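You operate a simulated robot arm through the tools that you are given. There is no shell and no other tool.

The job below is to be done with a simulated robot arm. You get a single attempt, and the scene is never put back.

JOB
Couple the charge cart's blue and red hoses to the air unit's ports, colour to colour, and open both handwheels.
Fine: each port's blank plug goes in the white tray before its hose goes on.

Only the result counts: the job must be done as asked and must still hold three seconds after the hand-in. Knocking over, shifting, dropping, spilling or breaking anything else fails it.

ROBOT AND FRAMES
A 7-joint arm with a fingered hand, fixed in place. Base frame: the origin is at the foot of the arm, x ahead of it, y to its left, z up. Lengths are in m, angles in degrees, forces in N, time in s.
Its first joint turns from -166.0 to 166.0 degrees. Payload 3.7 kg.
The tool frame sits at the grasp point between the pads (the TCP): z along the fingers, y along the line on which they close. The tips reach 0.025 m beyond it. The gripper opens to 0.088 m. The gripper's body begins 0.029 m behind the TCP. The gripper is a hand of 5 fingers: y runs from the thumb to the fingers, the wrist lies at [-0.013, -0.106, -0.174] in the tool frame, and closing takes about 1.5 s.
Orientation is told as [roll, pitch, yaw] about the base's x, y, z axes, in that order, counted from this pose: with the fingers straight down and the wrist toward the robot, the tool's x, y and z point along [0, 1, 0], [1, 0, 0] and [0, 0, -1] of the base frame.

CONTROLS
- The arm moves only by the tool step_arm. Its argument "plan" is a list of rows, each a list of 7 numbers: the shift along the tool's x, y, z in m, then the turn, a rotation vector about the tool's x, y, z in degrees, then the finger opening in m, from 0 to 0.088. In form: [[dx, dy, dz, ax, ay, az, fingers], ...]. A call has 1 to 20 rows; each row is the pose to reach, as a shift and turn from the pose commanded when the call began, along the tool's axes at that moment. Rows are played at 5 a second. More than 0.05 m and 8.6 degrees between two rows, or a gripper value outside its range, and nothing of the call is played. A pose out of reach is approached as far as the arm can. The call stops where the force on the tool passes 40 N (or 10 N more than at its start, if that is more) or the arm is blocked; 0.2 s more then pass. The fingers move at their own pace (about 0.108 m/s each) and stop on an object; they squeeze with about 25 N. The grip force told is the motor's: it shows also when the fingers shut on nothing. Time passes only in rows, and 0.2 s behind the last, so rows that repeat a pose let the fingers close. It gives the time, the measured TCP pose, the force on the tool (base axes), the opening and the grip force at its end, in the units of the frame above (readings bear some noise), with the torque about the TCP (base axes, N m) and any sound that the robot's microphone picked up.
- Cameras (640 x 400 px; columns grow to the right, rows downward): "scene" is fixed at [0.2191, 0.6501, 1.4319]; the picture's right is [0.93, -0.36, 0.00], its down [-0.30, -0.78, -0.55] and it looks along [0.20, 0.51, -0.84] (base axes); focal length 214 px, centre (320, 200). "wrist" rides on the gripper at [0.059, -0.079, -0.105] in the tool frame; the picture's right is [-0.73, 0.32, -0.61], its down [-0.62, -0.68, 0.38] and it looks along [-0.29, 0.66, 0.70] (tool axes); focal length 234 px, centre (320, 200). There is no depth. A picture from a camera that has moved, and an enlarged one, comes with that camera's place and axes in the base frame and with its lens.
- grab_frame(camera): a new picture of that camera. It takes no simulated time.
- hand_shape(shape): the hand has 5 fingers and takes this shape, open, in about a second: jaw (thumb against the fingers, like two jaws); tri (thumb and two fingers); tip (a fingertip pinch); poke (one finger out to press); point (the index stretched); flat (the hand flat); cup (the hand cupped); fist (a fist). The gripper value then closes the fingers along that shape, each until it touches; the sizes above hold for jaw. It gives what a move gives, with no picture.
- zoom(camera, box): a new picture of the part [left, top, right, bottom] of that camera's present view, enlarged. It takes no simulated time.
- finish_job(): hands the job in; it is judged then, once.

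Places have to be worked out from the pictures, the camera data and where the tool is seen. Open the gripper and draw the arm clear of the work before you hand the job in, unless the task says otherwise.

The tools are called by a JSON object that holds its "fn" and its "kwargs". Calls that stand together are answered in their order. step_arm: Moves the arm, as the interface text tells. Its arguments: {"type":"object","properties":{"plan":{"type":"array","items":{"type":"array","items":{"type":"number"}}}},"required":["plan"]} The other tools are called the same way: hand_shape (shape) gives the hand a shape; grab_frame (camera) takes a picture; zoom (camera, box) takes an enlarged picture of a part of a camera's view; finish_job () hands the job in.

At the start:

```text
time: 0.0
tool_pos: [0.5437, 0.1868, 1.1818]
tcp_rot: [0.0, 0.0, 0.1]
force: [-0.5, 0.7, -0.6]
moment: [0.05, -0.01, 0.01]
width: 0.0875
grasp_force: 0.1
shape: jaw
```

scene: 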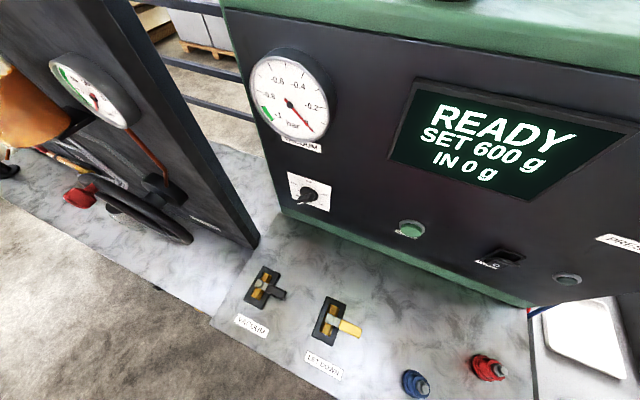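
wrist: 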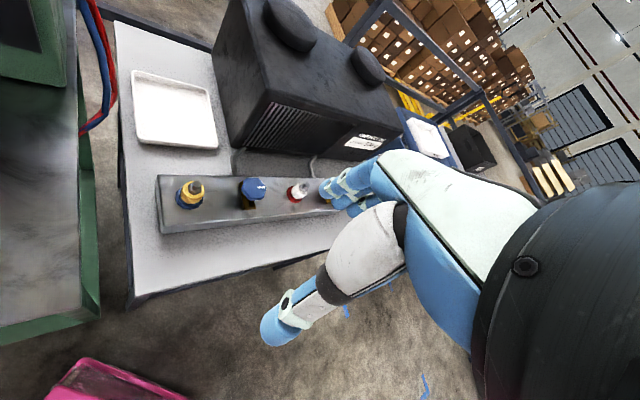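

I start by looking at both views in more detail to find hoses, ports, plugs, tray and handwheels.

{"fn": "zoom", "kwargs": {"camera": "scene", "box": [200, 240, 640, 400]}}

{"fn": "zoom", "kwargs": {"camera": "wrist", "box": [60, 0, 400, 260]}}

{"fn": "zoom", "kwargs": {"camera": "scene", "box": [0, 0, 260, 280]}}

{"fn": "zoom", "kwargs": {"camera": "wrist", "box": [140, 150, 360, 250]}}

```text
1.45 times, centred on (420, 320) of scene
camera zoom: at [0.2191, 0.6501, 1.4319], right [0.93, -0.36, 0.0], down [-0.3, -0.78, -0.55], along [0.2, 0.51, -0.84], focal length 312 px, centre (174, 26)
```

zoom: 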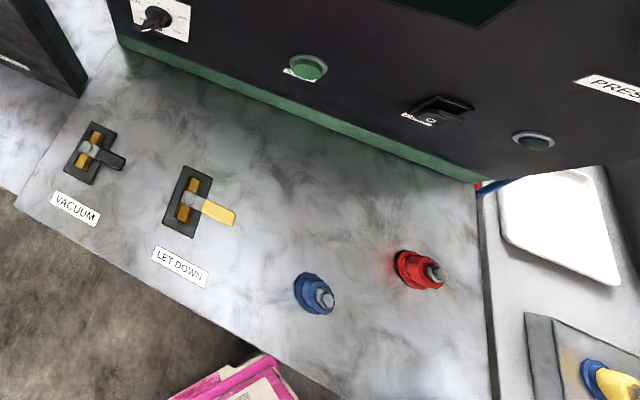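

```text
1.54 times, centred on (230, 130) of wrist
camera zoom: at [0.465, 0.2452, 1.2869], right [0.32, -0.73, 0.61], down [-0.68, -0.62, -0.38], along [0.66, -0.29, -0.7], focal length 360 px, centre (458, 308)
```

zoom: 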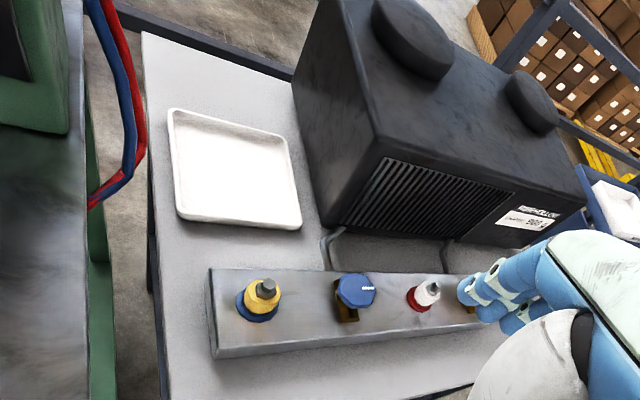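

```text
1.43 times, centred on (130, 140) of scene
camera zoom: at [0.2191, 0.6501, 1.4319], right [0.93, -0.36, 0.0], down [-0.3, -0.78, -0.55], along [0.2, 0.51, -0.84], focal length 306 px, centre (591, 286)
```

zoom: 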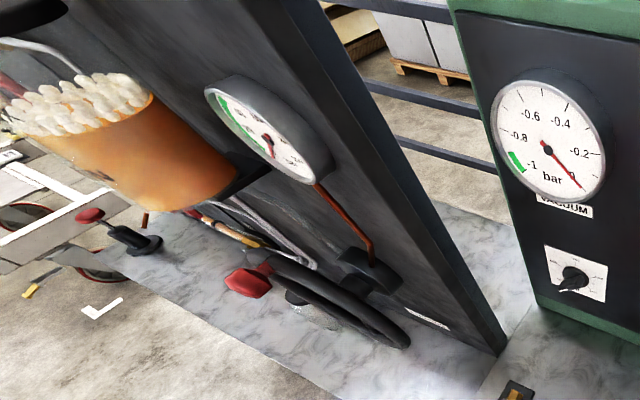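

```text
2.91 times, centred on (250, 200) of wrist
camera zoom: at [0.465, 0.2452, 1.2869], right [0.32, -0.73, 0.61], down [-0.68, -0.62, -0.38], along [0.66, -0.29, -0.7], focal length 681 px, centre (524, 200)
```

zoom: 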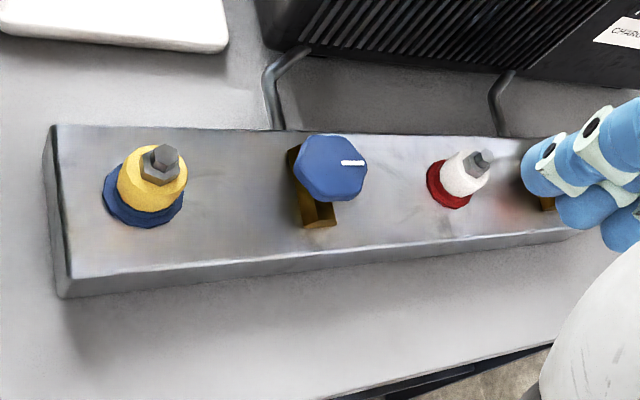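

The manifold has a yellow plug on the blue-collared port, a blue handwheel, a white plug on the red port and a red handwheel partly hidden. The couplers seem to be parked on the cart deck. I pull the hand back and yaw toward the cart to get a second view.

{"fn": "step_arm", "kwargs": {"plan": [[0, -0.02, 0, 0, 0, -8, 0.0875], [0, -0.04, 0, 0, 0, -16, 0.0875], [0, -0.06, 0, 0, 0, -24, 0.0875], [0, -0.08, 0, 0, 0, -32, 0.0875], [0, -0.1, 0, 0, 0, -40, 0.0875], [0, -0.12, 0, 0, 0, -48, 0.0875], [0, -0.14, 0, 0, 0, -56, 0.0875]]}}

{"fn": "grab_frame", "kwargs": {"camera": "wrist"}}

{"fn": "grab_frame", "kwargs": {"camera": "scene"}}

```text
time: 1.6
tool_pos: [0.4033, 0.1871, 1.1826]
tcp_rot: [0.1, 0.0, 56.2]
force: [-0.5, 0.2, 0.0]
moment: [-0.03, -0.01, 0.0]
width: 0.0877
grasp_force: 0.1
shape: jaw
```

```text
taken
camera wrist: at [0.3104, 0.1531, 1.2873], right [0.78, -0.14, 0.61], down [0.14, -0.91, -0.38], along [0.61, 0.38, -0.7], focal length 234 px, centre (320, 200)
```

wrist: 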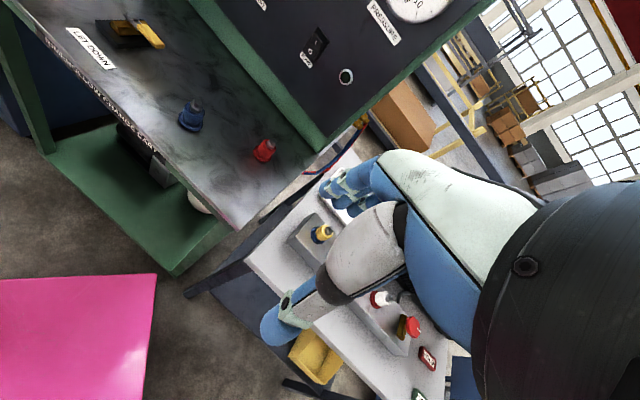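

```text
taken
```

scene: 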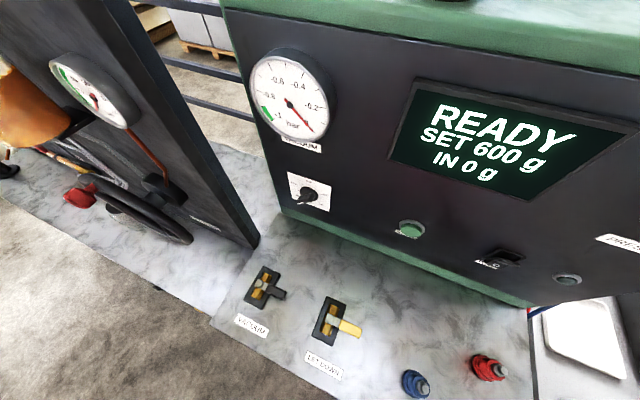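

The couplers stand on the cart's deck; I zoom to see their shape and the hose route.

{"fn": "zoom", "kwargs": {"camera": "wrist", "box": [140, 70, 340, 195]}}

{"fn": "zoom", "kwargs": {"camera": "wrist", "box": [240, 180, 480, 400]}}

{"fn": "zoom", "kwargs": {"camera": "scene", "box": [370, 340, 530, 400]}}

```text
3.20 times, centred on (240, 132) of wrist
camera zoom: at [0.3104, 0.1531, 1.2873], right [0.78, -0.14, 0.61], down [0.14, -0.91, -0.38], along [0.61, 0.38, -0.7], focal length 749 px, centre (576, 416)
```

zoom: 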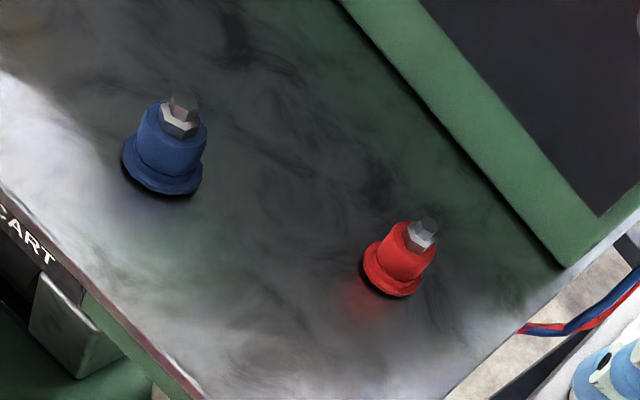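

```text
1.82 times, centred on (360, 290) of wrist
camera zoom: at [0.3104, 0.1531, 1.2873], right [0.78, -0.14, 0.61], down [0.14, -0.91, -0.38], along [0.61, 0.38, -0.7], focal length 426 px, centre (247, 36)
```

zoom: 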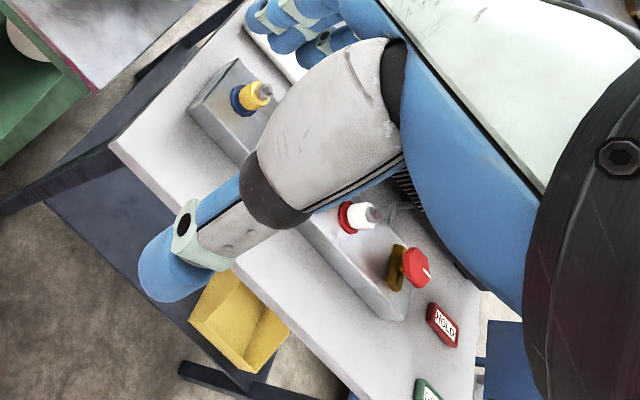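

```text
4.00 times, centred on (450, 370) of scene
camera zoom: at [0.2191, 0.6501, 1.4319], right [0.93, -0.36, 0.0], down [-0.3, -0.78, -0.55], along [0.2, 0.51, -0.84], focal length 858 px, centre (-200, -480)
```

zoom: 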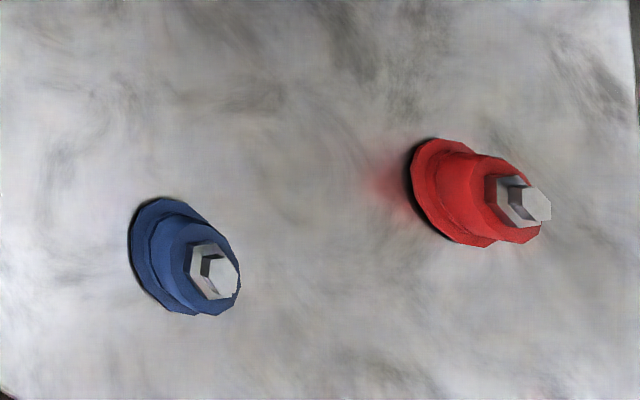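

Triangulated: couplers stand on the deck at z≈0.85, blue ≈(0.372,0.508) and red ≈(0.527,0.479). Ports are blue ≈(0.662,0.292,0.86) and red ≈(0.821,0.131,0.86). I move closer to the manifold, staying above it, for a good look.

{"fn": "step_arm", "kwargs": {"plan": [[-0.026, 0.011, 0.019, 0, 0, 8, 0.0875], [-0.053, 0.022, 0.038, 0, 0, 16, 0.0875], [-0.079, 0.034, 0.057, 0, 0, 24, 0.0875], [-0.105, 0.045, 0.076, 0, 0, 32, 0.0875], [-0.131, 0.056, 0.095, 0, 0, 40, 0.0875], [-0.158, 0.067, 0.114, 0, 0, 48, 0.0875], [-0.184, 0.079, 0.133, 0, 0, 56, 0.0875]]}}

{"fn": "grab_frame", "kwargs": {"camera": "wrist"}}

{"fn": "zoom", "kwargs": {"camera": "wrist", "box": [40, 60, 360, 260]}}

```text
time: 3.2
tool_pos: [0.6021, 0.1485, 1.0493]
tcp_rot: [0.1, 0.0, -0.2]
force: [0.6, -0.1, 1.0]
moment: [0.0, 0.01, -0.01]
width: 0.0877
grasp_force: 0.2
shape: jaw
```

```text
taken
camera wrist: at [0.5233, 0.2079, 1.1548], right [0.32, -0.73, 0.61], down [-0.68, -0.62, -0.38], along [0.66, -0.29, -0.7], focal length 234 px, centre (320, 200)
```

wrist: 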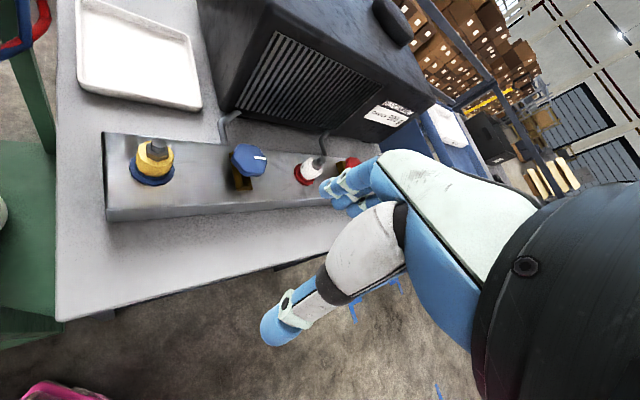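

```text
2.00 times, centred on (200, 160) of wrist
camera zoom: at [0.5233, 0.2079, 1.1548], right [0.32, -0.73, 0.61], down [-0.68, -0.62, -0.38], along [0.66, -0.29, -0.7], focal length 468 px, centre (560, 280)
```

zoom: 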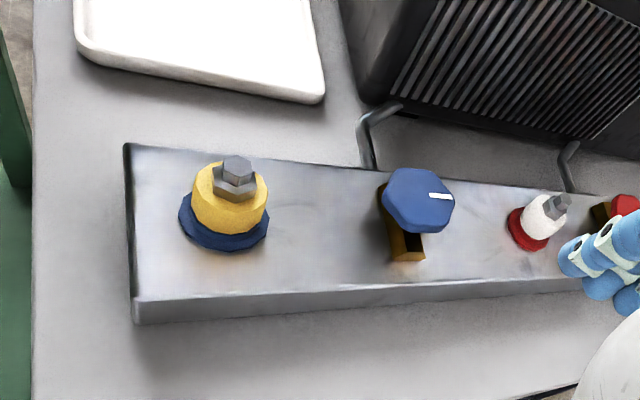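

The plugs are vertical, with a hex on top, and the handwheels face up with a white mark. I still need to know where the hoses end, so I look over the gap between cart and table.

{"fn": "step_arm", "kwargs": {"plan": [[0.021, 0.012, -0.01, 0, 0, -7.5, 0.0875], [0.042, 0.025, -0.02, 0, 0, -15, 0.0875], [0.064, 0.037, -0.03, 0, 0, -22.5, 0.0875], [0.085, 0.05, -0.04, 0, 0, -30, 0.0875], [0.106, 0.062, -0.05, 0, 0, -37.5, 0.0875], [0.127, 0.075, -0.06, 0, 0, -45, 0.0875], [0.149, 0.087, -0.07, 0, 0, -52.5, 0.0875], [0.17, 0.1, -0.08, 0, 0, -60, 0.0875], [0.191, 0.112, -0.09, 0, 0, -67.5, 0.0875], [0.212, 0.125, -0.096, 0, 0, -75, 0.0875]]}}

{"fn": "grab_frame", "kwargs": {"camera": "wrist"}}

{"fn": "grab_frame", "kwargs": {"camera": "scene"}}

```text
time: 5.4
tool_pos: [0.7272, 0.3613, 1.1466]
tcp_rot: [-0.1, -0.1, 75.2]
force: [-1.0, -0.2, -0.4]
moment: [-0.01, 0.0, 0.0]
width: 0.0876
grasp_force: 0.1
shape: jaw
```

```text
taken
camera wrist: at [0.6493, 0.2993, 1.251], right [0.78, 0.13, 0.61], down [0.43, -0.82, -0.38], along [0.45, 0.56, -0.7], focal length 234 px, centre (320, 200)
```

wrist: 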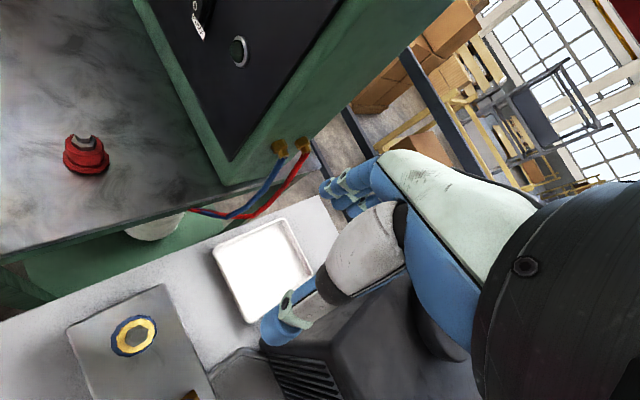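

```text
taken
```

scene: 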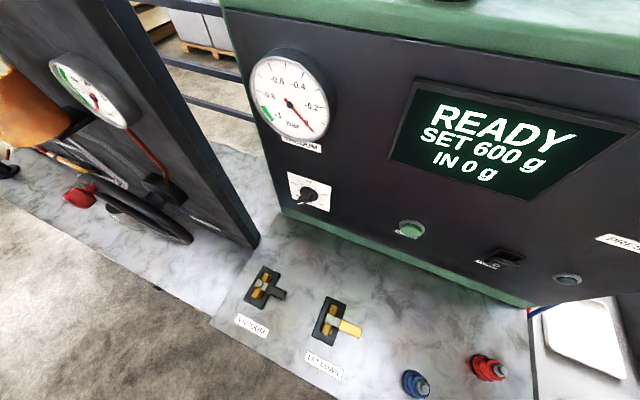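

The hoses leave the cart's side and run under the deck to the two couplers, so those are the hose ends. Next I move the hand over the yellow plug on the blue port, yaw 45° so that the fingers close across the manifold, and check alignment from above.

{"fn": "step_arm", "kwargs": {"plan": [[0.01, -0.019, 0.032, 0, 0, 6, 0.0875], [0.02, -0.037, 0.064, 0, 0, 12, 0.0875], [0.029, -0.053, 0.092, 0, 0, 18, 0.0875], [0.038, -0.07, 0.12, 0, 0, 24, 0.0875], [0.046, -0.085, 0.147, 0, 0, 30.2, 0.0875], [0.046, -0.085, 0.147, 0, 0, 30.2, 0.0875]]}}

{"fn": "grab_frame", "kwargs": {"camera": "wrist"}}

{"fn": "zoom", "kwargs": {"camera": "wrist", "box": [160, 100, 420, 360]}}

```text
time: 6.8
tool_pos: [0.6609, 0.2919, 0.9966]
tcp_rot: [0.1, -0.1, 44.7]
force: [-0.4, 1.2, 0.0]
moment: [-0.02, 0.0, -0.02]
width: 0.0877
grasp_force: 0.1
shape: jaw
```

```text
taken
camera wrist: at [0.5629, 0.277, 1.1026], right [0.74, -0.29, 0.61], down [-0.04, -0.92, -0.38], along [0.67, 0.26, -0.7], focal length 234 px, centre (320, 200)
```

wrist: 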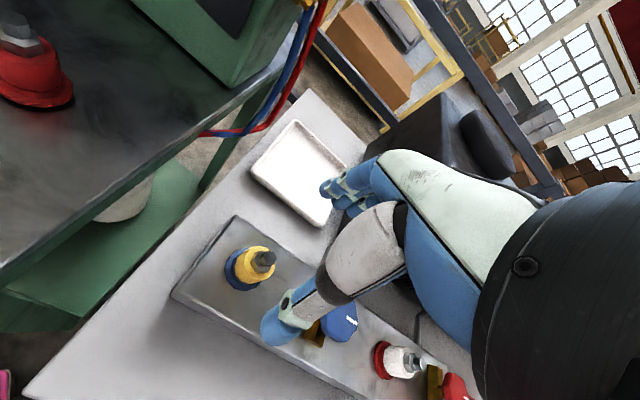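

```text
1.54 times, centred on (290, 230) of wrist
camera zoom: at [0.5629, 0.277, 1.1026], right [0.74, -0.29, 0.61], down [-0.04, -0.92, -0.38], along [0.67, 0.26, -0.7], focal length 360 px, centre (366, 154)
```

zoom: 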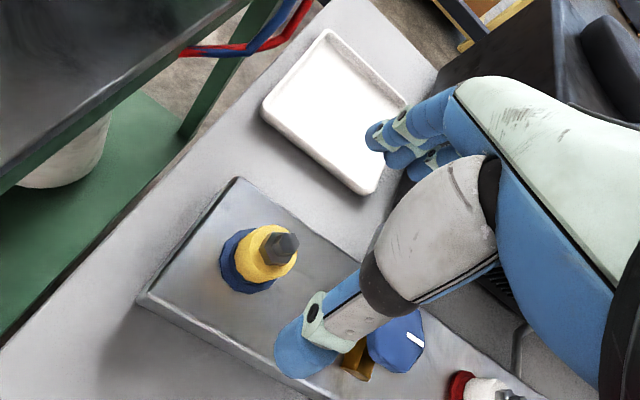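

The plug sits right below the grasp point within a few mm. I descend to about z=0.897 with the hand open, watching for contact.

{"fn": "step_arm", "kwargs": {"plan": [[0.001, -0.001, 0.025, 0, 0, 0, 0.0875], [0.001, -0.001, 0.05, 0, 0, 0, 0.0875], [0.001, -0.001, 0.07, 0, 0, 0, 0.0875], [0.001, -0.001, 0.085, 0, 0, 0, 0.0875], [0.001, -0.001, 0.098, 0, 0, 0, 0.0875]]}}

{"fn": "grab_frame", "kwargs": {"camera": "wrist"}}

{"fn": "zoom", "kwargs": {"camera": "wrist", "box": [220, 160, 380, 360]}}

```text
time: 8.0
tool_pos: [0.6582, 0.2927, 0.8995]
tcp_rot: [0.0, 0.0, 44.7]
force: [-0.4, -0.7, 0.4]
moment: [-0.01, 0.01, -0.03]
width: 0.0877
grasp_force: 0.2
shape: jaw
```

```text
taken
camera wrist: at [0.5607, 0.2773, 1.0045], right [0.74, -0.29, 0.61], down [-0.04, -0.92, -0.38], along [0.67, 0.26, -0.7], focal length 234 px, centre (320, 200)
```

wrist: 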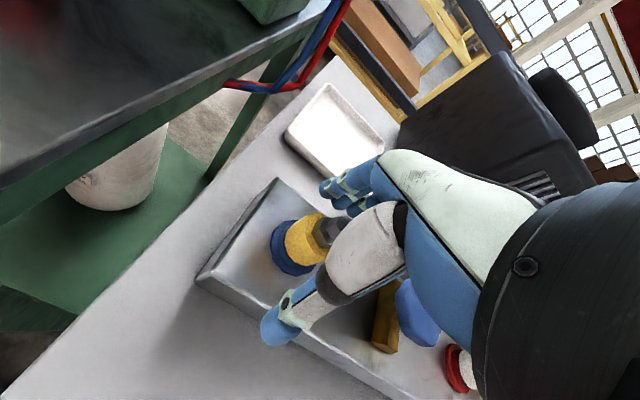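

```text
2.00 times, centred on (300, 260) of wrist
camera zoom: at [0.5607, 0.2773, 1.0045], right [0.74, -0.29, 0.61], down [-0.04, -0.92, -0.38], along [0.67, 0.26, -0.7], focal length 468 px, centre (360, 80)
```

zoom: 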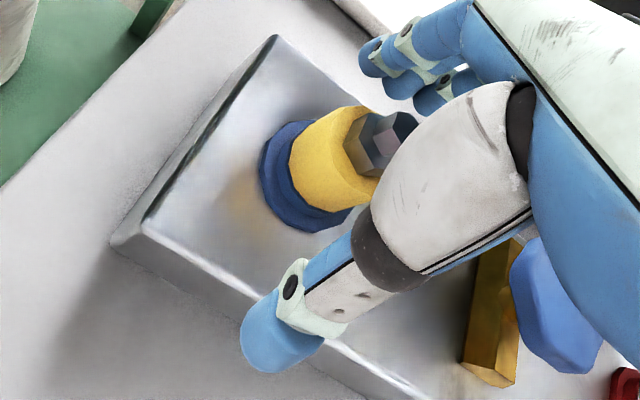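

The plug lies between thumb and fingers with no contact. I close the hand on it.

{"fn": "step_arm", "kwargs": {"plan": [[0, 0, 0, 0, 0, 0, 0.06], [0, 0, 0, 0, 0, 0, 0.03], [0, 0, 0, 0, 0, 0, 0.0], [0, 0, 0, 0, 0, 0, 0.0], [0, 0, 0, 0, 0, 0, 0.0], [0, 0, 0, 0, 0, 0, 0.0], [0, 0, 0, 0, 0, 0, 0.0], [0, 0, 0, 0, 0, 0, 0.0]]}}

{"fn": "zoom", "kwargs": {"camera": "wrist", "box": [220, 160, 380, 360]}}

```text
time: 9.8
tool_pos: [0.659, 0.2919, 0.8984]
tcp_rot: [0.0, 0.0, 44.8]
force: [-5.5, -0.1, -1.5]
moment: [-0.01, 0.09, 0.08]
width: 0.026
grasp_force: 25.1
shape: jaw
```

```text
2.00 times, centred on (300, 260) of wrist
camera zoom: at [0.5605, 0.2774, 1.0046], right [0.74, -0.29, 0.61], down [-0.04, -0.92, -0.38], along [0.67, 0.26, -0.7], focal length 468 px, centre (360, 80)
```

zoom: 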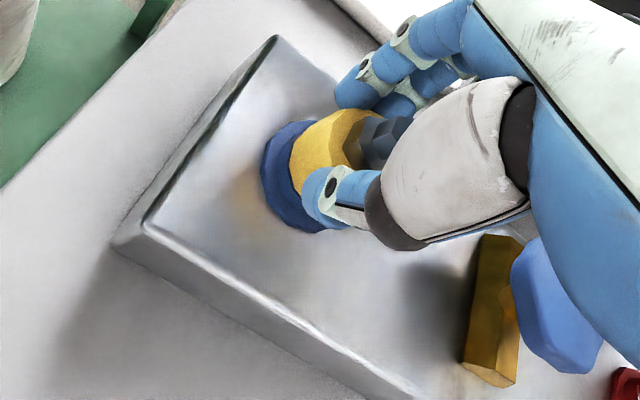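

The plug is gripped (25 N). I try a slow, small straight lift to feel whether it is a push-in plug or threaded.

{"fn": "step_arm", "kwargs": {"plan": [[0, 0, -0.002, 0, 0, 0, 0.0], [0, 0, -0.004, 0, 0, 0, 0.0], [0, 0, -0.006, 0, 0, 0, 0.0]]}}

{"fn": "zoom", "kwargs": {"camera": "wrist", "box": [220, 160, 380, 360]}}

```text
time: 10.6
tool_pos: [0.6576, 0.2918, 0.9053]
tcp_rot: [0.0, -0.1, 44.9]
force: [-0.2, -0.3, -1.5]
moment: [0.01, 0.02, 0.02]
width: 0.0262
grasp_force: 25.8
shape: jaw
```

```text
2.00 times, centred on (300, 260) of wrist
camera zoom: at [0.5608, 0.2768, 1.0108], right [0.74, -0.29, 0.61], down [-0.04, -0.92, -0.38], along [0.67, 0.26, -0.7], focal length 468 px, centre (360, 80)
```

zoom: 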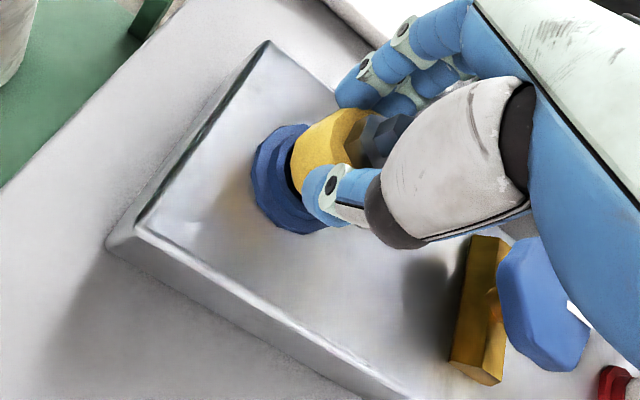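

It lifts out freely, so it is a push-in plug. I raise it to z≈1.02 and look for the tray.

{"fn": "step_arm", "kwargs": {"plan": [[0, 0, -0.02, 0, 0, 0, 0.0], [0, 0, -0.05, 0, 0, 0, 0.0], [0, 0, -0.085, 0, 0, 0, 0.0], [0, 0, -0.12, 0, 0, 0, 0.0]]}}

{"fn": "grab_frame", "kwargs": {"camera": "wrist"}}

{"fn": "zoom", "kwargs": {"camera": "wrist", "box": [160, 140, 360, 340]}}

```text
time: 11.6
tool_pos: [0.6594, 0.2918, 1.026]
tcp_rot: [0.1, 0.0, 44.7]
force: [1.0, 0.0, -1.7]
moment: [-0.03, 0.0, 0.02]
width: 0.0267
grasp_force: 25.4
shape: jaw
```

```text
taken
camera wrist: at [0.5614, 0.2768, 1.1307], right [0.74, -0.29, 0.61], down [-0.04, -0.92, -0.38], along [0.67, 0.26, -0.7], focal length 234 px, centre (320, 200)
```

wrist: 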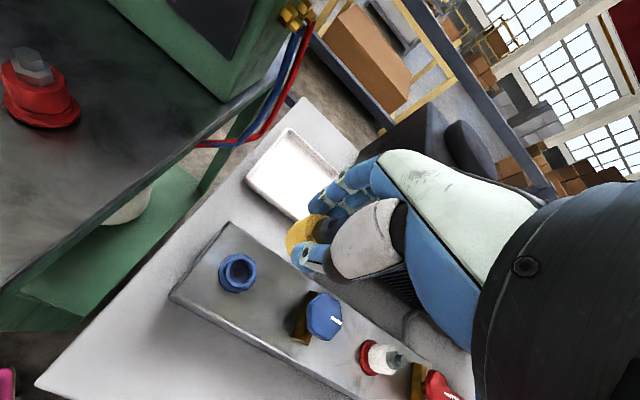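

```text
2.00 times, centred on (260, 240) of wrist
camera zoom: at [0.5614, 0.2768, 1.1307], right [0.74, -0.29, 0.61], down [-0.04, -0.92, -0.38], along [0.67, 0.26, -0.7], focal length 468 px, centre (440, 120)
```

zoom: 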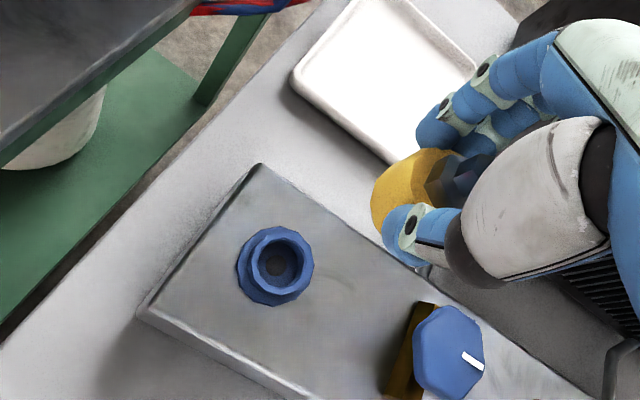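

The plug is held and the blue port is a plain upright ring. I carry the plug back (along tool y) over the tray and look.

{"fn": "step_arm", "kwargs": {"plan": [[0.003, 0.04, 0, 0, 0, 0, 0.0], [0.006, 0.08, 0, 0, 0, 0, 0.0], [0.009, 0.12, 0, 0, 0, 0, 0.0], [0.012, 0.165, 0.01, 0, 0, 0, 0.0], [0.015, 0.2, 0.025, 0, 0, 0, 0.0], [0.015, 0.22, 0.05, 0, 0, 0, 0.0], [0.015, 0.22, 0.07, 0, 0, 0, 0.0]]}}

{"fn": "grab_frame", "kwargs": {"camera": "wrist"}}

{"fn": "grab_frame", "kwargs": {"camera": "scene"}}

```text
time: 13.2
tool_pos: [0.8025, 0.4569, 0.9558]
tcp_rot: [0.1, 0.0, 44.8]
force: [-0.4, 0.6, -0.5]
moment: [0.01, 0.03, 0.03]
width: 0.0263
grasp_force: 24.9
shape: jaw
```

```text
taken
camera wrist: at [0.7055, 0.4424, 1.0611], right [0.74, -0.29, 0.61], down [-0.04, -0.92, -0.38], along [0.67, 0.26, -0.7], focal length 234 px, centre (320, 200)
```

wrist: 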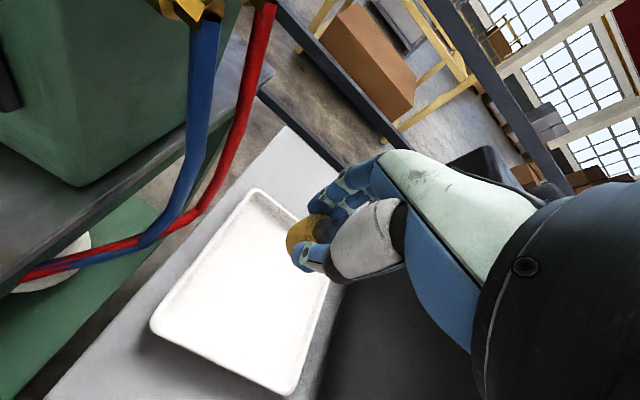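

```text
taken
```

scene: 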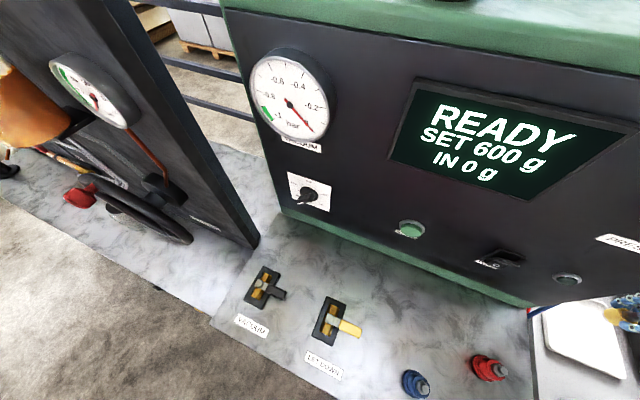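

The grasp point is over the tray's interior (tray corners check out with my estimate). I lower in stages until contact.

{"fn": "step_arm", "kwargs": {"plan": [[0, 0, 0.03, 0, 0, 0, 0.0], [0, 0, 0.06, 0, 0, 0, 0.0], [0, 0, 0.08, 0, 0, 0, 0.0], [0, 0, 0.088, 0, 0, 0, 0.0]]}}

{"fn": "zoom", "kwargs": {"camera": "wrist", "box": [160, 140, 400, 380]}}

{"fn": "zoom", "kwargs": {"camera": "scene", "box": [520, 280, 640, 400]}}

```text
time: 14.2
tool_pos: [0.8053, 0.457, 0.8681]
tcp_rot: [0.0, 0.0, 44.7]
force: [-0.7, -0.9, -0.9]
moment: [0.0, 0.04, 0.0]
width: 0.0265
grasp_force: 24.7
shape: jaw
```

```text
1.67 times, centred on (280, 260) of wrist
camera zoom: at [0.7063, 0.4419, 0.9731], right [0.74, -0.29, 0.61], down [-0.04, -0.92, -0.38], along [0.67, 0.26, -0.7], focal length 390 px, centre (387, 100)
```

zoom: 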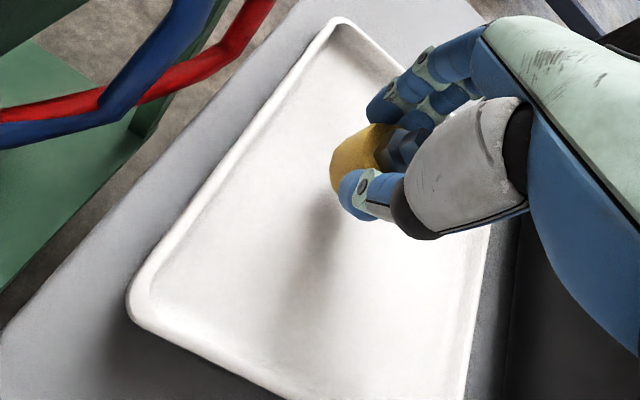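

```text
3.33 times, centred on (580, 340) of scene
camera zoom: at [0.2191, 0.6501, 1.4319], right [0.93, -0.36, 0.0], down [-0.3, -0.78, -0.55], along [0.2, 0.51, -0.84], focal length 715 px, centre (-547, -267)
```

zoom: 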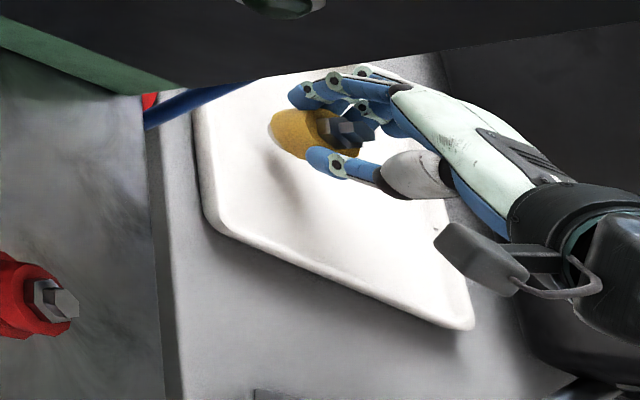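

Still free. I lower further in small steps.

{"fn": "step_arm", "kwargs": {"plan": [[0, 0, 0.004, 0, 0, 0, 0.0], [0, 0, 0.008, 0, 0, 0, 0.0], [0, 0, 0.012, 0, 0, 0, 0.0]]}}

{"fn": "zoom", "kwargs": {"camera": "wrist", "box": [160, 140, 400, 380]}}

```text
time: 15.0
tool_pos: [0.8047, 0.4582, 0.8561]
tcp_rot: [-0.1, -0.2, 44.8]
force: [0.1, -0.7, 2.9]
moment: [0.04, 0.02, 0.0]
width: 0.0265
grasp_force: 24.9
shape: jaw
```

```text
1.67 times, centred on (280, 260) of wrist
camera zoom: at [0.7065, 0.4429, 0.9619], right [0.74, -0.29, 0.61], down [-0.04, -0.92, -0.38], along [0.67, 0.26, -0.69], focal length 390 px, centre (387, 100)
```

zoom: 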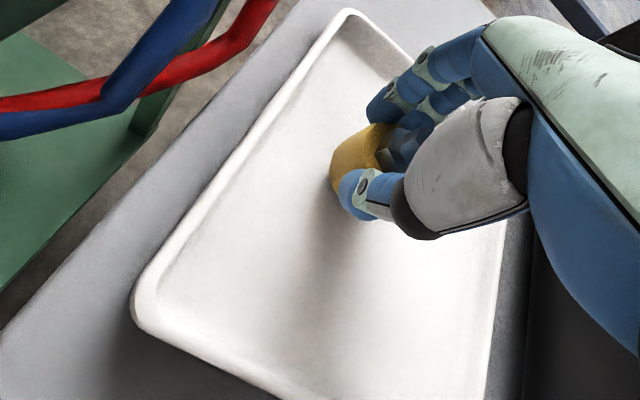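

A first upward force (2.9 N vs −1.5 N) suggests contact is just beginning; two more millimetres to confirm.

{"fn": "step_arm", "kwargs": {"plan": [[0, 0, 0.001, 0, 0, 0, 0.0], [0, 0, 0.002, 0, 0, 0, 0.0]]}}

```text
time: 15.6
tool_pos: [0.8027, 0.4571, 0.8556]
tcp_rot: [0.0, -0.2, 44.9]
force: [0.0, -0.2, 14.0]
moment: [0.09, -0.15, 0.0]
width: 0.0266
grasp_force: 24.5
shape: jaw
```

Contact with the tray floor is clear (14 N). I ease off 1 mm and open the hand moderately, then rise straight up.

{"fn": "step_arm", "kwargs": {"plan": [[0, 0, -0.0015, 0, 0, 0, 0.0], [0, 0, -0.0015, 0, 0, 0, 0.03], [0, 0, -0.0015, 0, 0, 0, 0.04], [0, 0, -0.0015, 0, 0, 0, 0.05], [0, 0, -0.0015, 0, 0, 0, 0.06], [0, 0, -0.0015, 0, 0, 0, 0.06], [0, 0, -0.0015, 0, 0, 0, 0.06]]}}

{"fn": "zoom", "kwargs": {"camera": "wrist", "box": [160, 140, 400, 380]}}

{"fn": "zoom", "kwargs": {"camera": "scene", "box": [520, 280, 640, 400]}}

```text
time: 17.2
tool_pos: [0.8051, 0.4584, 0.8551]
tcp_rot: [-0.1, 0.0, 44.9]
force: [-0.7, 0.5, -0.7]
moment: [0.01, 0.02, 0.03]
width: 0.0594
grasp_force: 0.0
shape: jaw
```

```text
1.67 times, centred on (280, 260) of wrist
camera zoom: at [0.7067, 0.4424, 0.9604], right [0.74, -0.29, 0.61], down [-0.04, -0.92, -0.38], along [0.67, 0.26, -0.7], focal length 390 px, centre (387, 100)
```

zoom: 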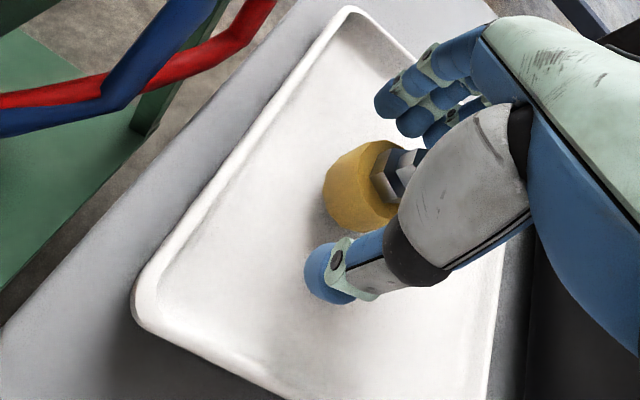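

```text
3.33 times, centred on (580, 340) of scene
camera zoom: at [0.2191, 0.6501, 1.4319], right [0.93, -0.36, 0.0], down [-0.3, -0.78, -0.55], along [0.2, 0.51, -0.84], focal length 715 px, centre (-547, -267)
```

zoom: 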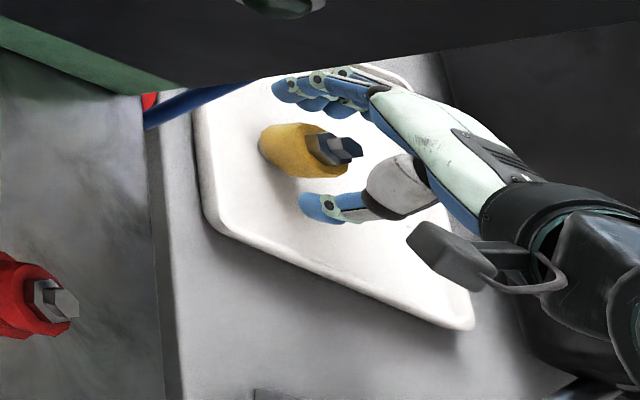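

The yellow plug stands in the tray. I rise straight up, retreat toward the robot clear of the hoses and cart panel, then move over the blue coupler.

{"fn": "step_arm", "kwargs": {"plan": [[0, 0, -0.03, 0, 0, 0, 0.06], [0, 0, -0.07, 0, 0, 0, 0.06], [0, 0, -0.115, 0, 0, 0, 0.07], [0, 0, -0.165, 0, 0, 0, 0.0875], [0, -0.045, -0.165, 0, 0, 0, 0.0875], [0, -0.09, -0.165, 0, 0, 0, 0.0875], [0, -0.135, -0.165, 0, 0, 0, 0.0875], [0, -0.18, -0.165, 0, 0, 0, 0.0875], [0.03, -0.215, -0.165, 0, 0, 0, 0.0875], [0.07, -0.24, -0.165, 0, 0, 0, 0.0875], [0.115, -0.26, -0.165, 0, 0, 0, 0.0875], [0.16, -0.272, -0.165, 0, 0, 0, 0.0875], [0.205, -0.272, -0.165, 0, 0, 0, 0.0875], [0.25, -0.272, -0.165, 0, 0, 0, 0.0875], [0.295, -0.272, -0.165, 0, 0, 0, 0.0875], [0.341, -0.272, -0.165, 0, 0, 0, 0.0875], [0.341, -0.272, -0.165, 0, 0, 0, 0.0875]]}}

{"fn": "grab_frame", "kwargs": {"camera": "wrist"}}

{"fn": "grab_frame", "kwargs": {"camera": "scene"}}

```text
time: 20.8
tool_pos: [0.3705, 0.5083, 1.0214]
tcp_rot: [0.0, 0.0, 44.8]
force: [0.0, 0.5, -0.4]
moment: [0.0, -0.01, 0.01]
width: 0.0874
grasp_force: 0.1
shape: jaw
```

```text
taken
camera wrist: at [0.2723, 0.494, 1.1265], right [0.74, -0.29, 0.61], down [-0.04, -0.92, -0.38], along [0.67, 0.26, -0.7], focal length 234 px, centre (320, 200)
```

wrist: 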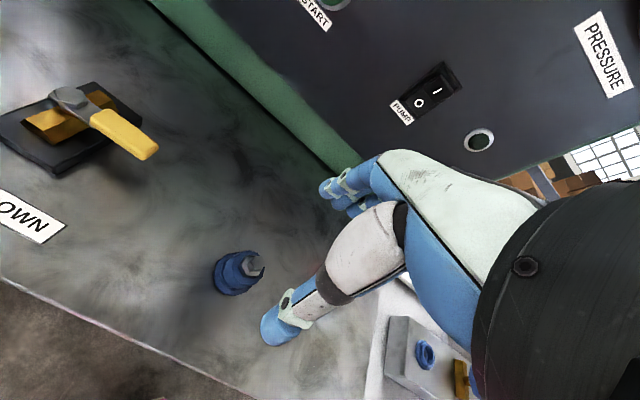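

```text
taken
```

scene: 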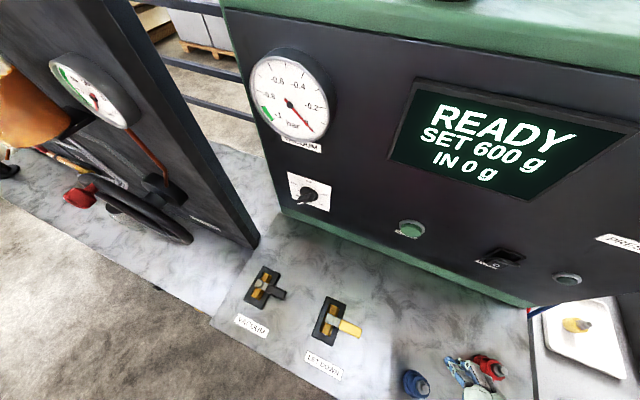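

The blue coupler is below the hand as predicted. Closer look before descending.

{"fn": "zoom", "kwargs": {"camera": "wrist", "box": [180, 200, 340, 300]}}

{"fn": "zoom", "kwargs": {"camera": "scene", "box": [380, 320, 540, 400]}}

{"fn": "zoom", "kwargs": {"camera": "scene", "box": [520, 280, 640, 400]}}

```text
4.00 times, centred on (260, 250) of wrist
camera zoom: at [0.2723, 0.494, 1.1265], right [0.74, -0.29, 0.61], down [-0.04, -0.92, -0.38], along [0.67, 0.26, -0.7], focal length 937 px, centre (560, 0)
```

zoom: 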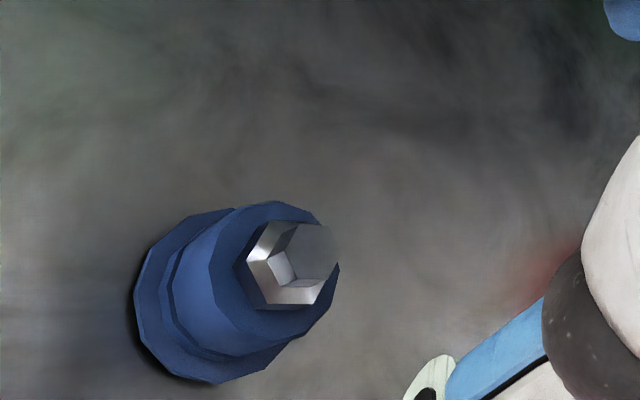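

```text
4.00 times, centred on (460, 360) of scene
camera zoom: at [0.2191, 0.6501, 1.4319], right [0.93, -0.36, 0.0], down [-0.3, -0.78, -0.55], along [0.2, 0.51, -0.84], focal length 858 px, centre (-240, -440)
```

zoom: 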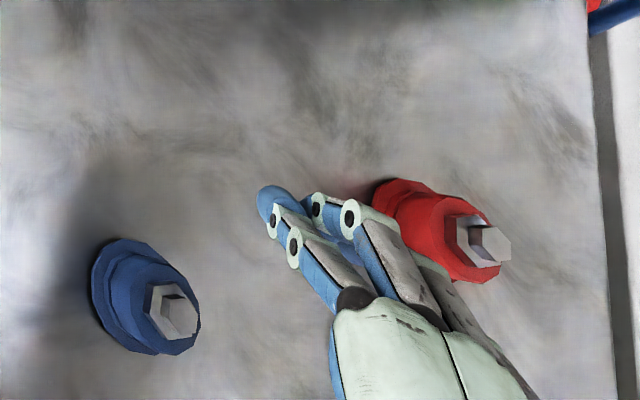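

```text
3.33 times, centred on (580, 340) of scene
camera zoom: at [0.2191, 0.6501, 1.4319], right [0.93, -0.36, 0.0], down [-0.3, -0.78, -0.55], along [0.2, 0.51, -0.84], focal length 715 px, centre (-547, -267)
```

zoom: 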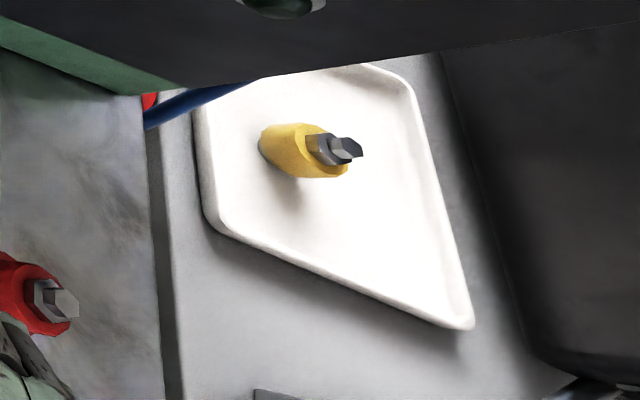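

Alignment is good. I descend onto the blue coupler to z≈0.892 with the hand open.

{"fn": "step_arm", "kwargs": {"plan": [[0, 0.002, 0.035, 0, 0, 0, 0.0875], [0, 0.002, 0.07, 0, 0, 0, 0.0875], [0, 0.002, 0.1, 0, 0, 0, 0.0875], [0, 0.002, 0.118, 0, 0, 0, 0.0875], [0, 0.002, 0.128, 0, 0, 0, 0.0875]]}}

{"fn": "zoom", "kwargs": {"camera": "wrist", "box": [220, 160, 380, 360]}}

{"fn": "zoom", "kwargs": {"camera": "scene", "box": [380, 320, 540, 400]}}

```text
time: 22.0
tool_pos: [0.372, 0.5092, 0.8925]
tcp_rot: [0.0, 0.1, 45.0]
force: [0.7, -0.9, -0.1]
moment: [-0.01, 0.01, -0.03]
width: 0.0873
grasp_force: 0.0
shape: jaw
```

```text
2.00 times, centred on (300, 260) of wrist
camera zoom: at [0.2744, 0.4944, 0.9969], right [0.74, -0.29, 0.61], down [-0.04, -0.92, -0.38], along [0.67, 0.26, -0.7], focal length 468 px, centre (360, 80)
```

zoom: 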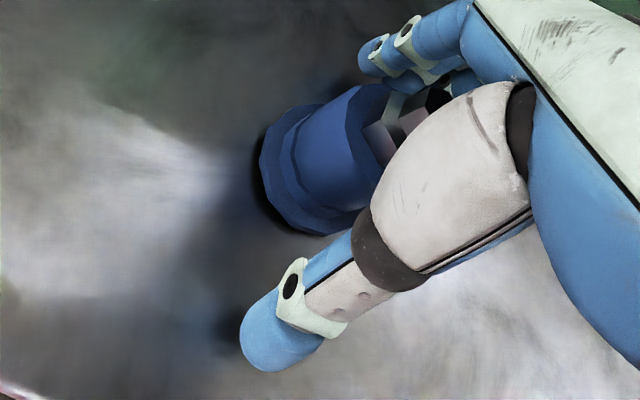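

```text
4.00 times, centred on (460, 360) of scene
camera zoom: at [0.2191, 0.6501, 1.4319], right [0.93, -0.36, 0.0], down [-0.3, -0.78, -0.55], along [0.2, 0.51, -0.84], focal length 858 px, centre (-240, -440)
```

zoom: 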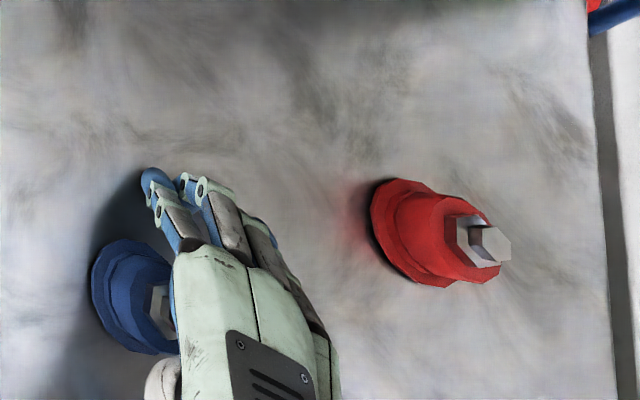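

The coupler is centred between thumb and fingers. I close.

{"fn": "step_arm", "kwargs": {"plan": [[0, 0, 0, 0, 0, 0, 0.06], [0, 0, 0, 0, 0, 0, 0.03], [0, 0, 0, 0, 0, 0, 0.0], [0, 0, 0, 0, 0, 0, 0.0], [0, 0, 0, 0, 0, 0, 0.0], [0, 0, 0, 0, 0, 0, 0.0], [0, 0, 0, 0, 0, 0, 0.0], [0, 0, 0, 0, 0, 0, 0.0]]}}

{"fn": "zoom", "kwargs": {"camera": "wrist", "box": [220, 160, 380, 360]}}

```text
time: 23.8
tool_pos: [0.372, 0.5084, 0.8918]
tcp_rot: [0.0, -0.1, 44.8]
force: [-3.6, -3.4, -1.9]
moment: [-0.07, 0.05, -0.03]
width: 0.0303
grasp_force: 24.7
shape: jaw
```

```text
2.00 times, centred on (300, 260) of wrist
camera zoom: at [0.2743, 0.4943, 0.997], right [0.74, -0.29, 0.61], down [-0.04, -0.92, -0.38], along [0.67, 0.26, -0.7], focal length 468 px, centre (360, 80)
```

zoom: 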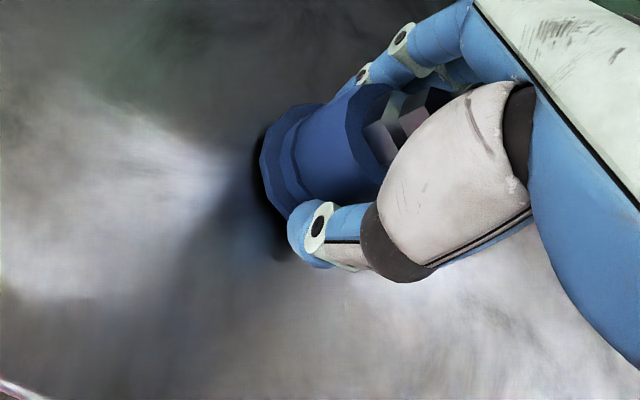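

Gripped on the body. I lift a few mm to check for restraint.

{"fn": "step_arm", "kwargs": {"plan": [[0, 0, -0.002, 0, 0, 0, 0.0], [0, 0, -0.005, 0, 0, 0, 0.0], [0, 0, -0.01, 0, 0, 0, 0.0], [0, 0, -0.015, 0, 0, 0, 0.0]]}}

{"fn": "zoom", "kwargs": {"camera": "wrist", "box": [220, 160, 380, 360]}}

{"fn": "zoom", "kwargs": {"camera": "scene", "box": [380, 320, 540, 400]}}

```text
time: 24.8
tool_pos: [0.3722, 0.509, 0.9074]
tcp_rot: [0.0, -0.1, 44.8]
force: [0.7, 0.1, -0.1]
moment: [-0.01, -0.02, 0.01]
width: 0.0279
grasp_force: 25.2
shape: jaw
```

```text
2.00 times, centred on (300, 260) of wrist
camera zoom: at [0.2749, 0.4946, 1.0132], right [0.74, -0.29, 0.61], down [-0.04, -0.92, -0.38], along [0.67, 0.26, -0.7], focal length 468 px, centre (360, 80)
```

zoom: 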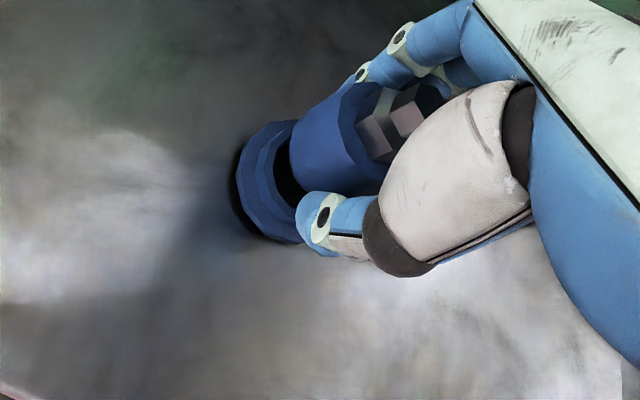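

```text
4.00 times, centred on (460, 360) of scene
camera zoom: at [0.2191, 0.6501, 1.4319], right [0.93, -0.36, 0.0], down [-0.3, -0.78, -0.55], along [0.2, 0.51, -0.84], focal length 858 px, centre (-240, -440)
```

zoom: 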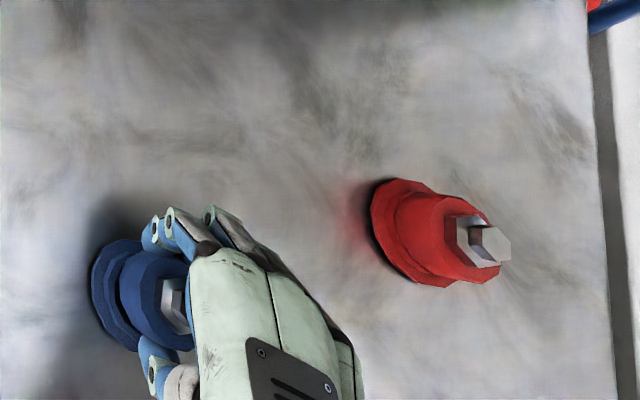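

The coupler comes freely off its parking stub. I raise it and carry it to above the blue port.

{"fn": "step_arm", "kwargs": {"plan": [[0, 0, -0.03, 0, 0, 0, 0.0], [0, 0, -0.07, 0, 0, 0, 0.0], [0, 0, -0.113, 0, 0, 0, 0.0], [-0.04, 0.006, -0.113, 0, 0, 0, 0.0], [-0.08, 0.012, -0.113, 0, 0, 0, 0.0], [-0.12, 0.017, -0.113, 0, 0, 0, 0.0], [-0.16, 0.023, -0.113, 0, 0, 0, 0.0], [-0.2, 0.029, -0.113, 0, 0, 0, 0.0], [-0.24, 0.034, -0.113, 0, 0, 0, 0.0], [-0.28, 0.04, -0.113, 0, 0, 0, 0.0], [-0.32, 0.046, -0.113, 0, 0, 0, 0.0], [-0.356, 0.051, -0.113, 0, 0, 0, 0.0], [-0.356, 0.051, -0.1, 0, 0, 0, 0.0], [-0.356, 0.051, -0.08, 0, 0, 0, 0.0], [-0.356, 0.051, -0.07, 0, 0, 0, 0.0], [-0.356, 0.051, -0.07, 0, 0, 0, 0.0]]}}

{"fn": "zoom", "kwargs": {"camera": "wrist", "box": [180, 160, 380, 360]}}

{"fn": "grab_frame", "kwargs": {"camera": "wrist"}}

{"fn": "grab_frame", "kwargs": {"camera": "scene"}}

```text
time: 28.2
tool_pos: [0.6584, 0.2931, 0.9777]
tcp_rot: [0.0, 0.0, 44.8]
force: [0.1, -0.1, -0.8]
moment: [-0.01, -0.02, 0.02]
width: 0.0279
grasp_force: 24.8
shape: jaw
```

```text
2.00 times, centred on (280, 260) of wrist
camera zoom: at [0.56, 0.2785, 1.0828], right [0.74, -0.29, 0.61], down [-0.04, -0.92, -0.38], along [0.67, 0.26, -0.7], focal length 468 px, centre (400, 80)
```

zoom: 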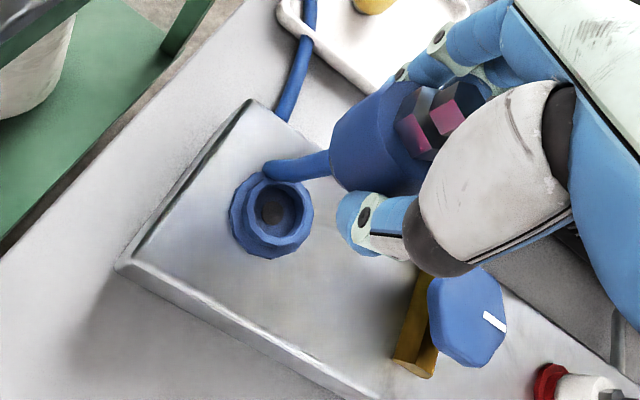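

```text
taken
camera wrist: at [0.56, 0.2785, 1.0828], right [0.74, -0.29, 0.61], down [-0.04, -0.92, -0.38], along [0.67, 0.26, -0.7], focal length 234 px, centre (320, 200)
```

wrist: 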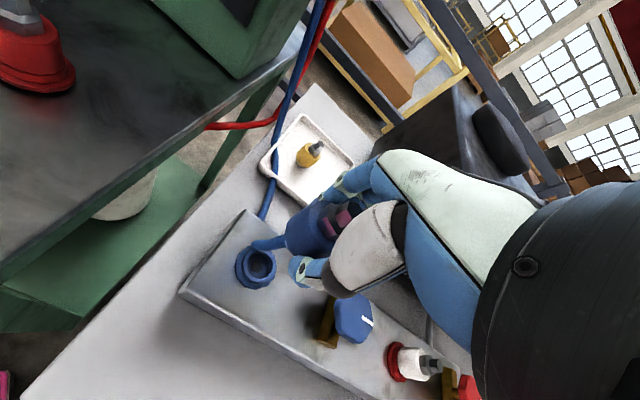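

```text
taken
```

scene: 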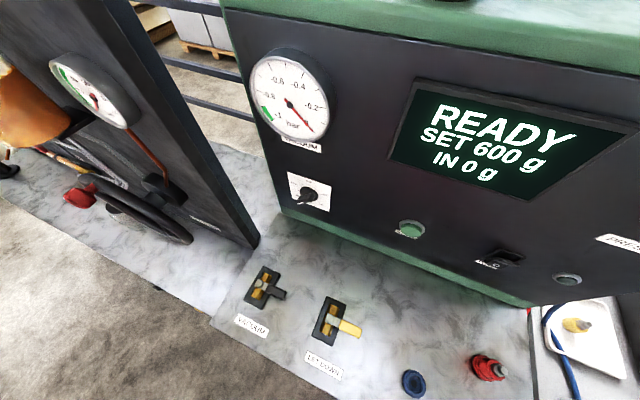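

The coupler hangs right over the blue port; its hose now trails from it. I lower toward the port and compare with the parked view.

{"fn": "step_arm", "kwargs": {"plan": [[0, 0, 0.02, 0, 0, 0, 0.0], [0, 0, 0.04, 0, 0, 0, 0.0], [0, 0, 0.055, 0, 0, 0, 0.0], [0, 0, 0.062, 0, 0, 0, 0.0]]}}

{"fn": "zoom", "kwargs": {"camera": "wrist", "box": [220, 160, 380, 360]}}

```text
time: 29.2
tool_pos: [0.6583, 0.2927, 0.9158]
tcp_rot: [-0.1, 0.0, 44.8]
force: [-0.1, -0.3, -0.8]
moment: [0.03, 0.01, 0.04]
width: 0.0281
grasp_force: 25.2
shape: jaw
```

```text
2.00 times, centred on (300, 260) of wrist
camera zoom: at [0.5612, 0.2779, 1.0208], right [0.74, -0.29, 0.61], down [-0.04, -0.92, -0.38], along [0.67, 0.26, -0.7], focal length 468 px, centre (360, 80)
```

zoom: 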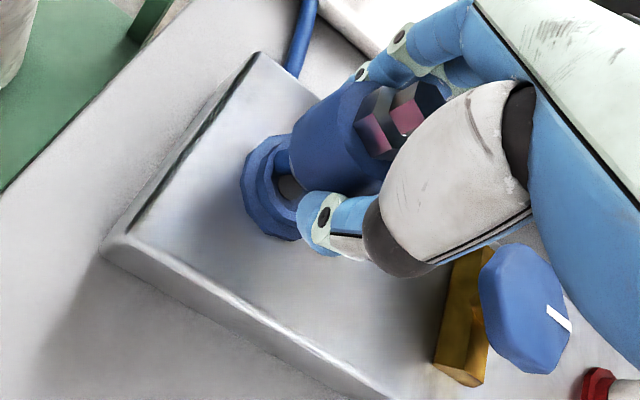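

The view matches the parked geometry about 13 mm above seating. I push down gently in small steps.

{"fn": "step_arm", "kwargs": {"plan": [[0, 0, 0.003, 0, 0, 0, 0.0], [0, 0, 0.006, 0, 0, 0, 0.0], [0, 0, 0.009, 0, 0, 0, 0.0], [0, 0, 0.011, 0, 0, 0, 0.0]]}}

{"fn": "zoom", "kwargs": {"camera": "wrist", "box": [220, 160, 380, 360]}}

```text
time: 30.2
tool_pos: [0.659, 0.2922, 0.9044]
tcp_rot: [0.1, 0.0, 44.7]
force: [-0.2, 0.2, -1.8]
moment: [-0.03, 0.02, 0.03]
width: 0.0277
grasp_force: 25.2
shape: jaw
```

```text
2.00 times, centred on (300, 260) of wrist
camera zoom: at [0.5612, 0.2774, 1.0092], right [0.74, -0.29, 0.61], down [-0.04, -0.92, -0.38], along [0.67, 0.26, -0.7], focal length 468 px, centre (360, 80)
```

zoom: 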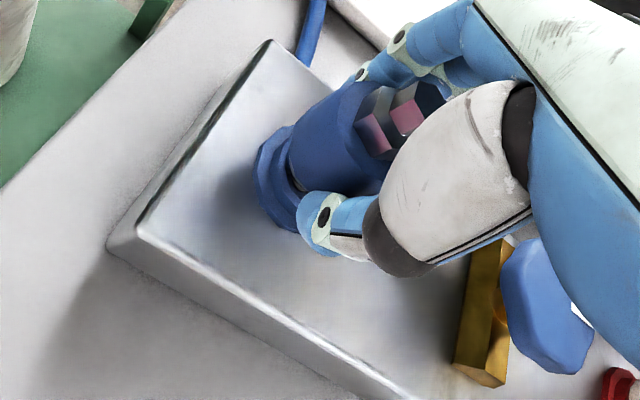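

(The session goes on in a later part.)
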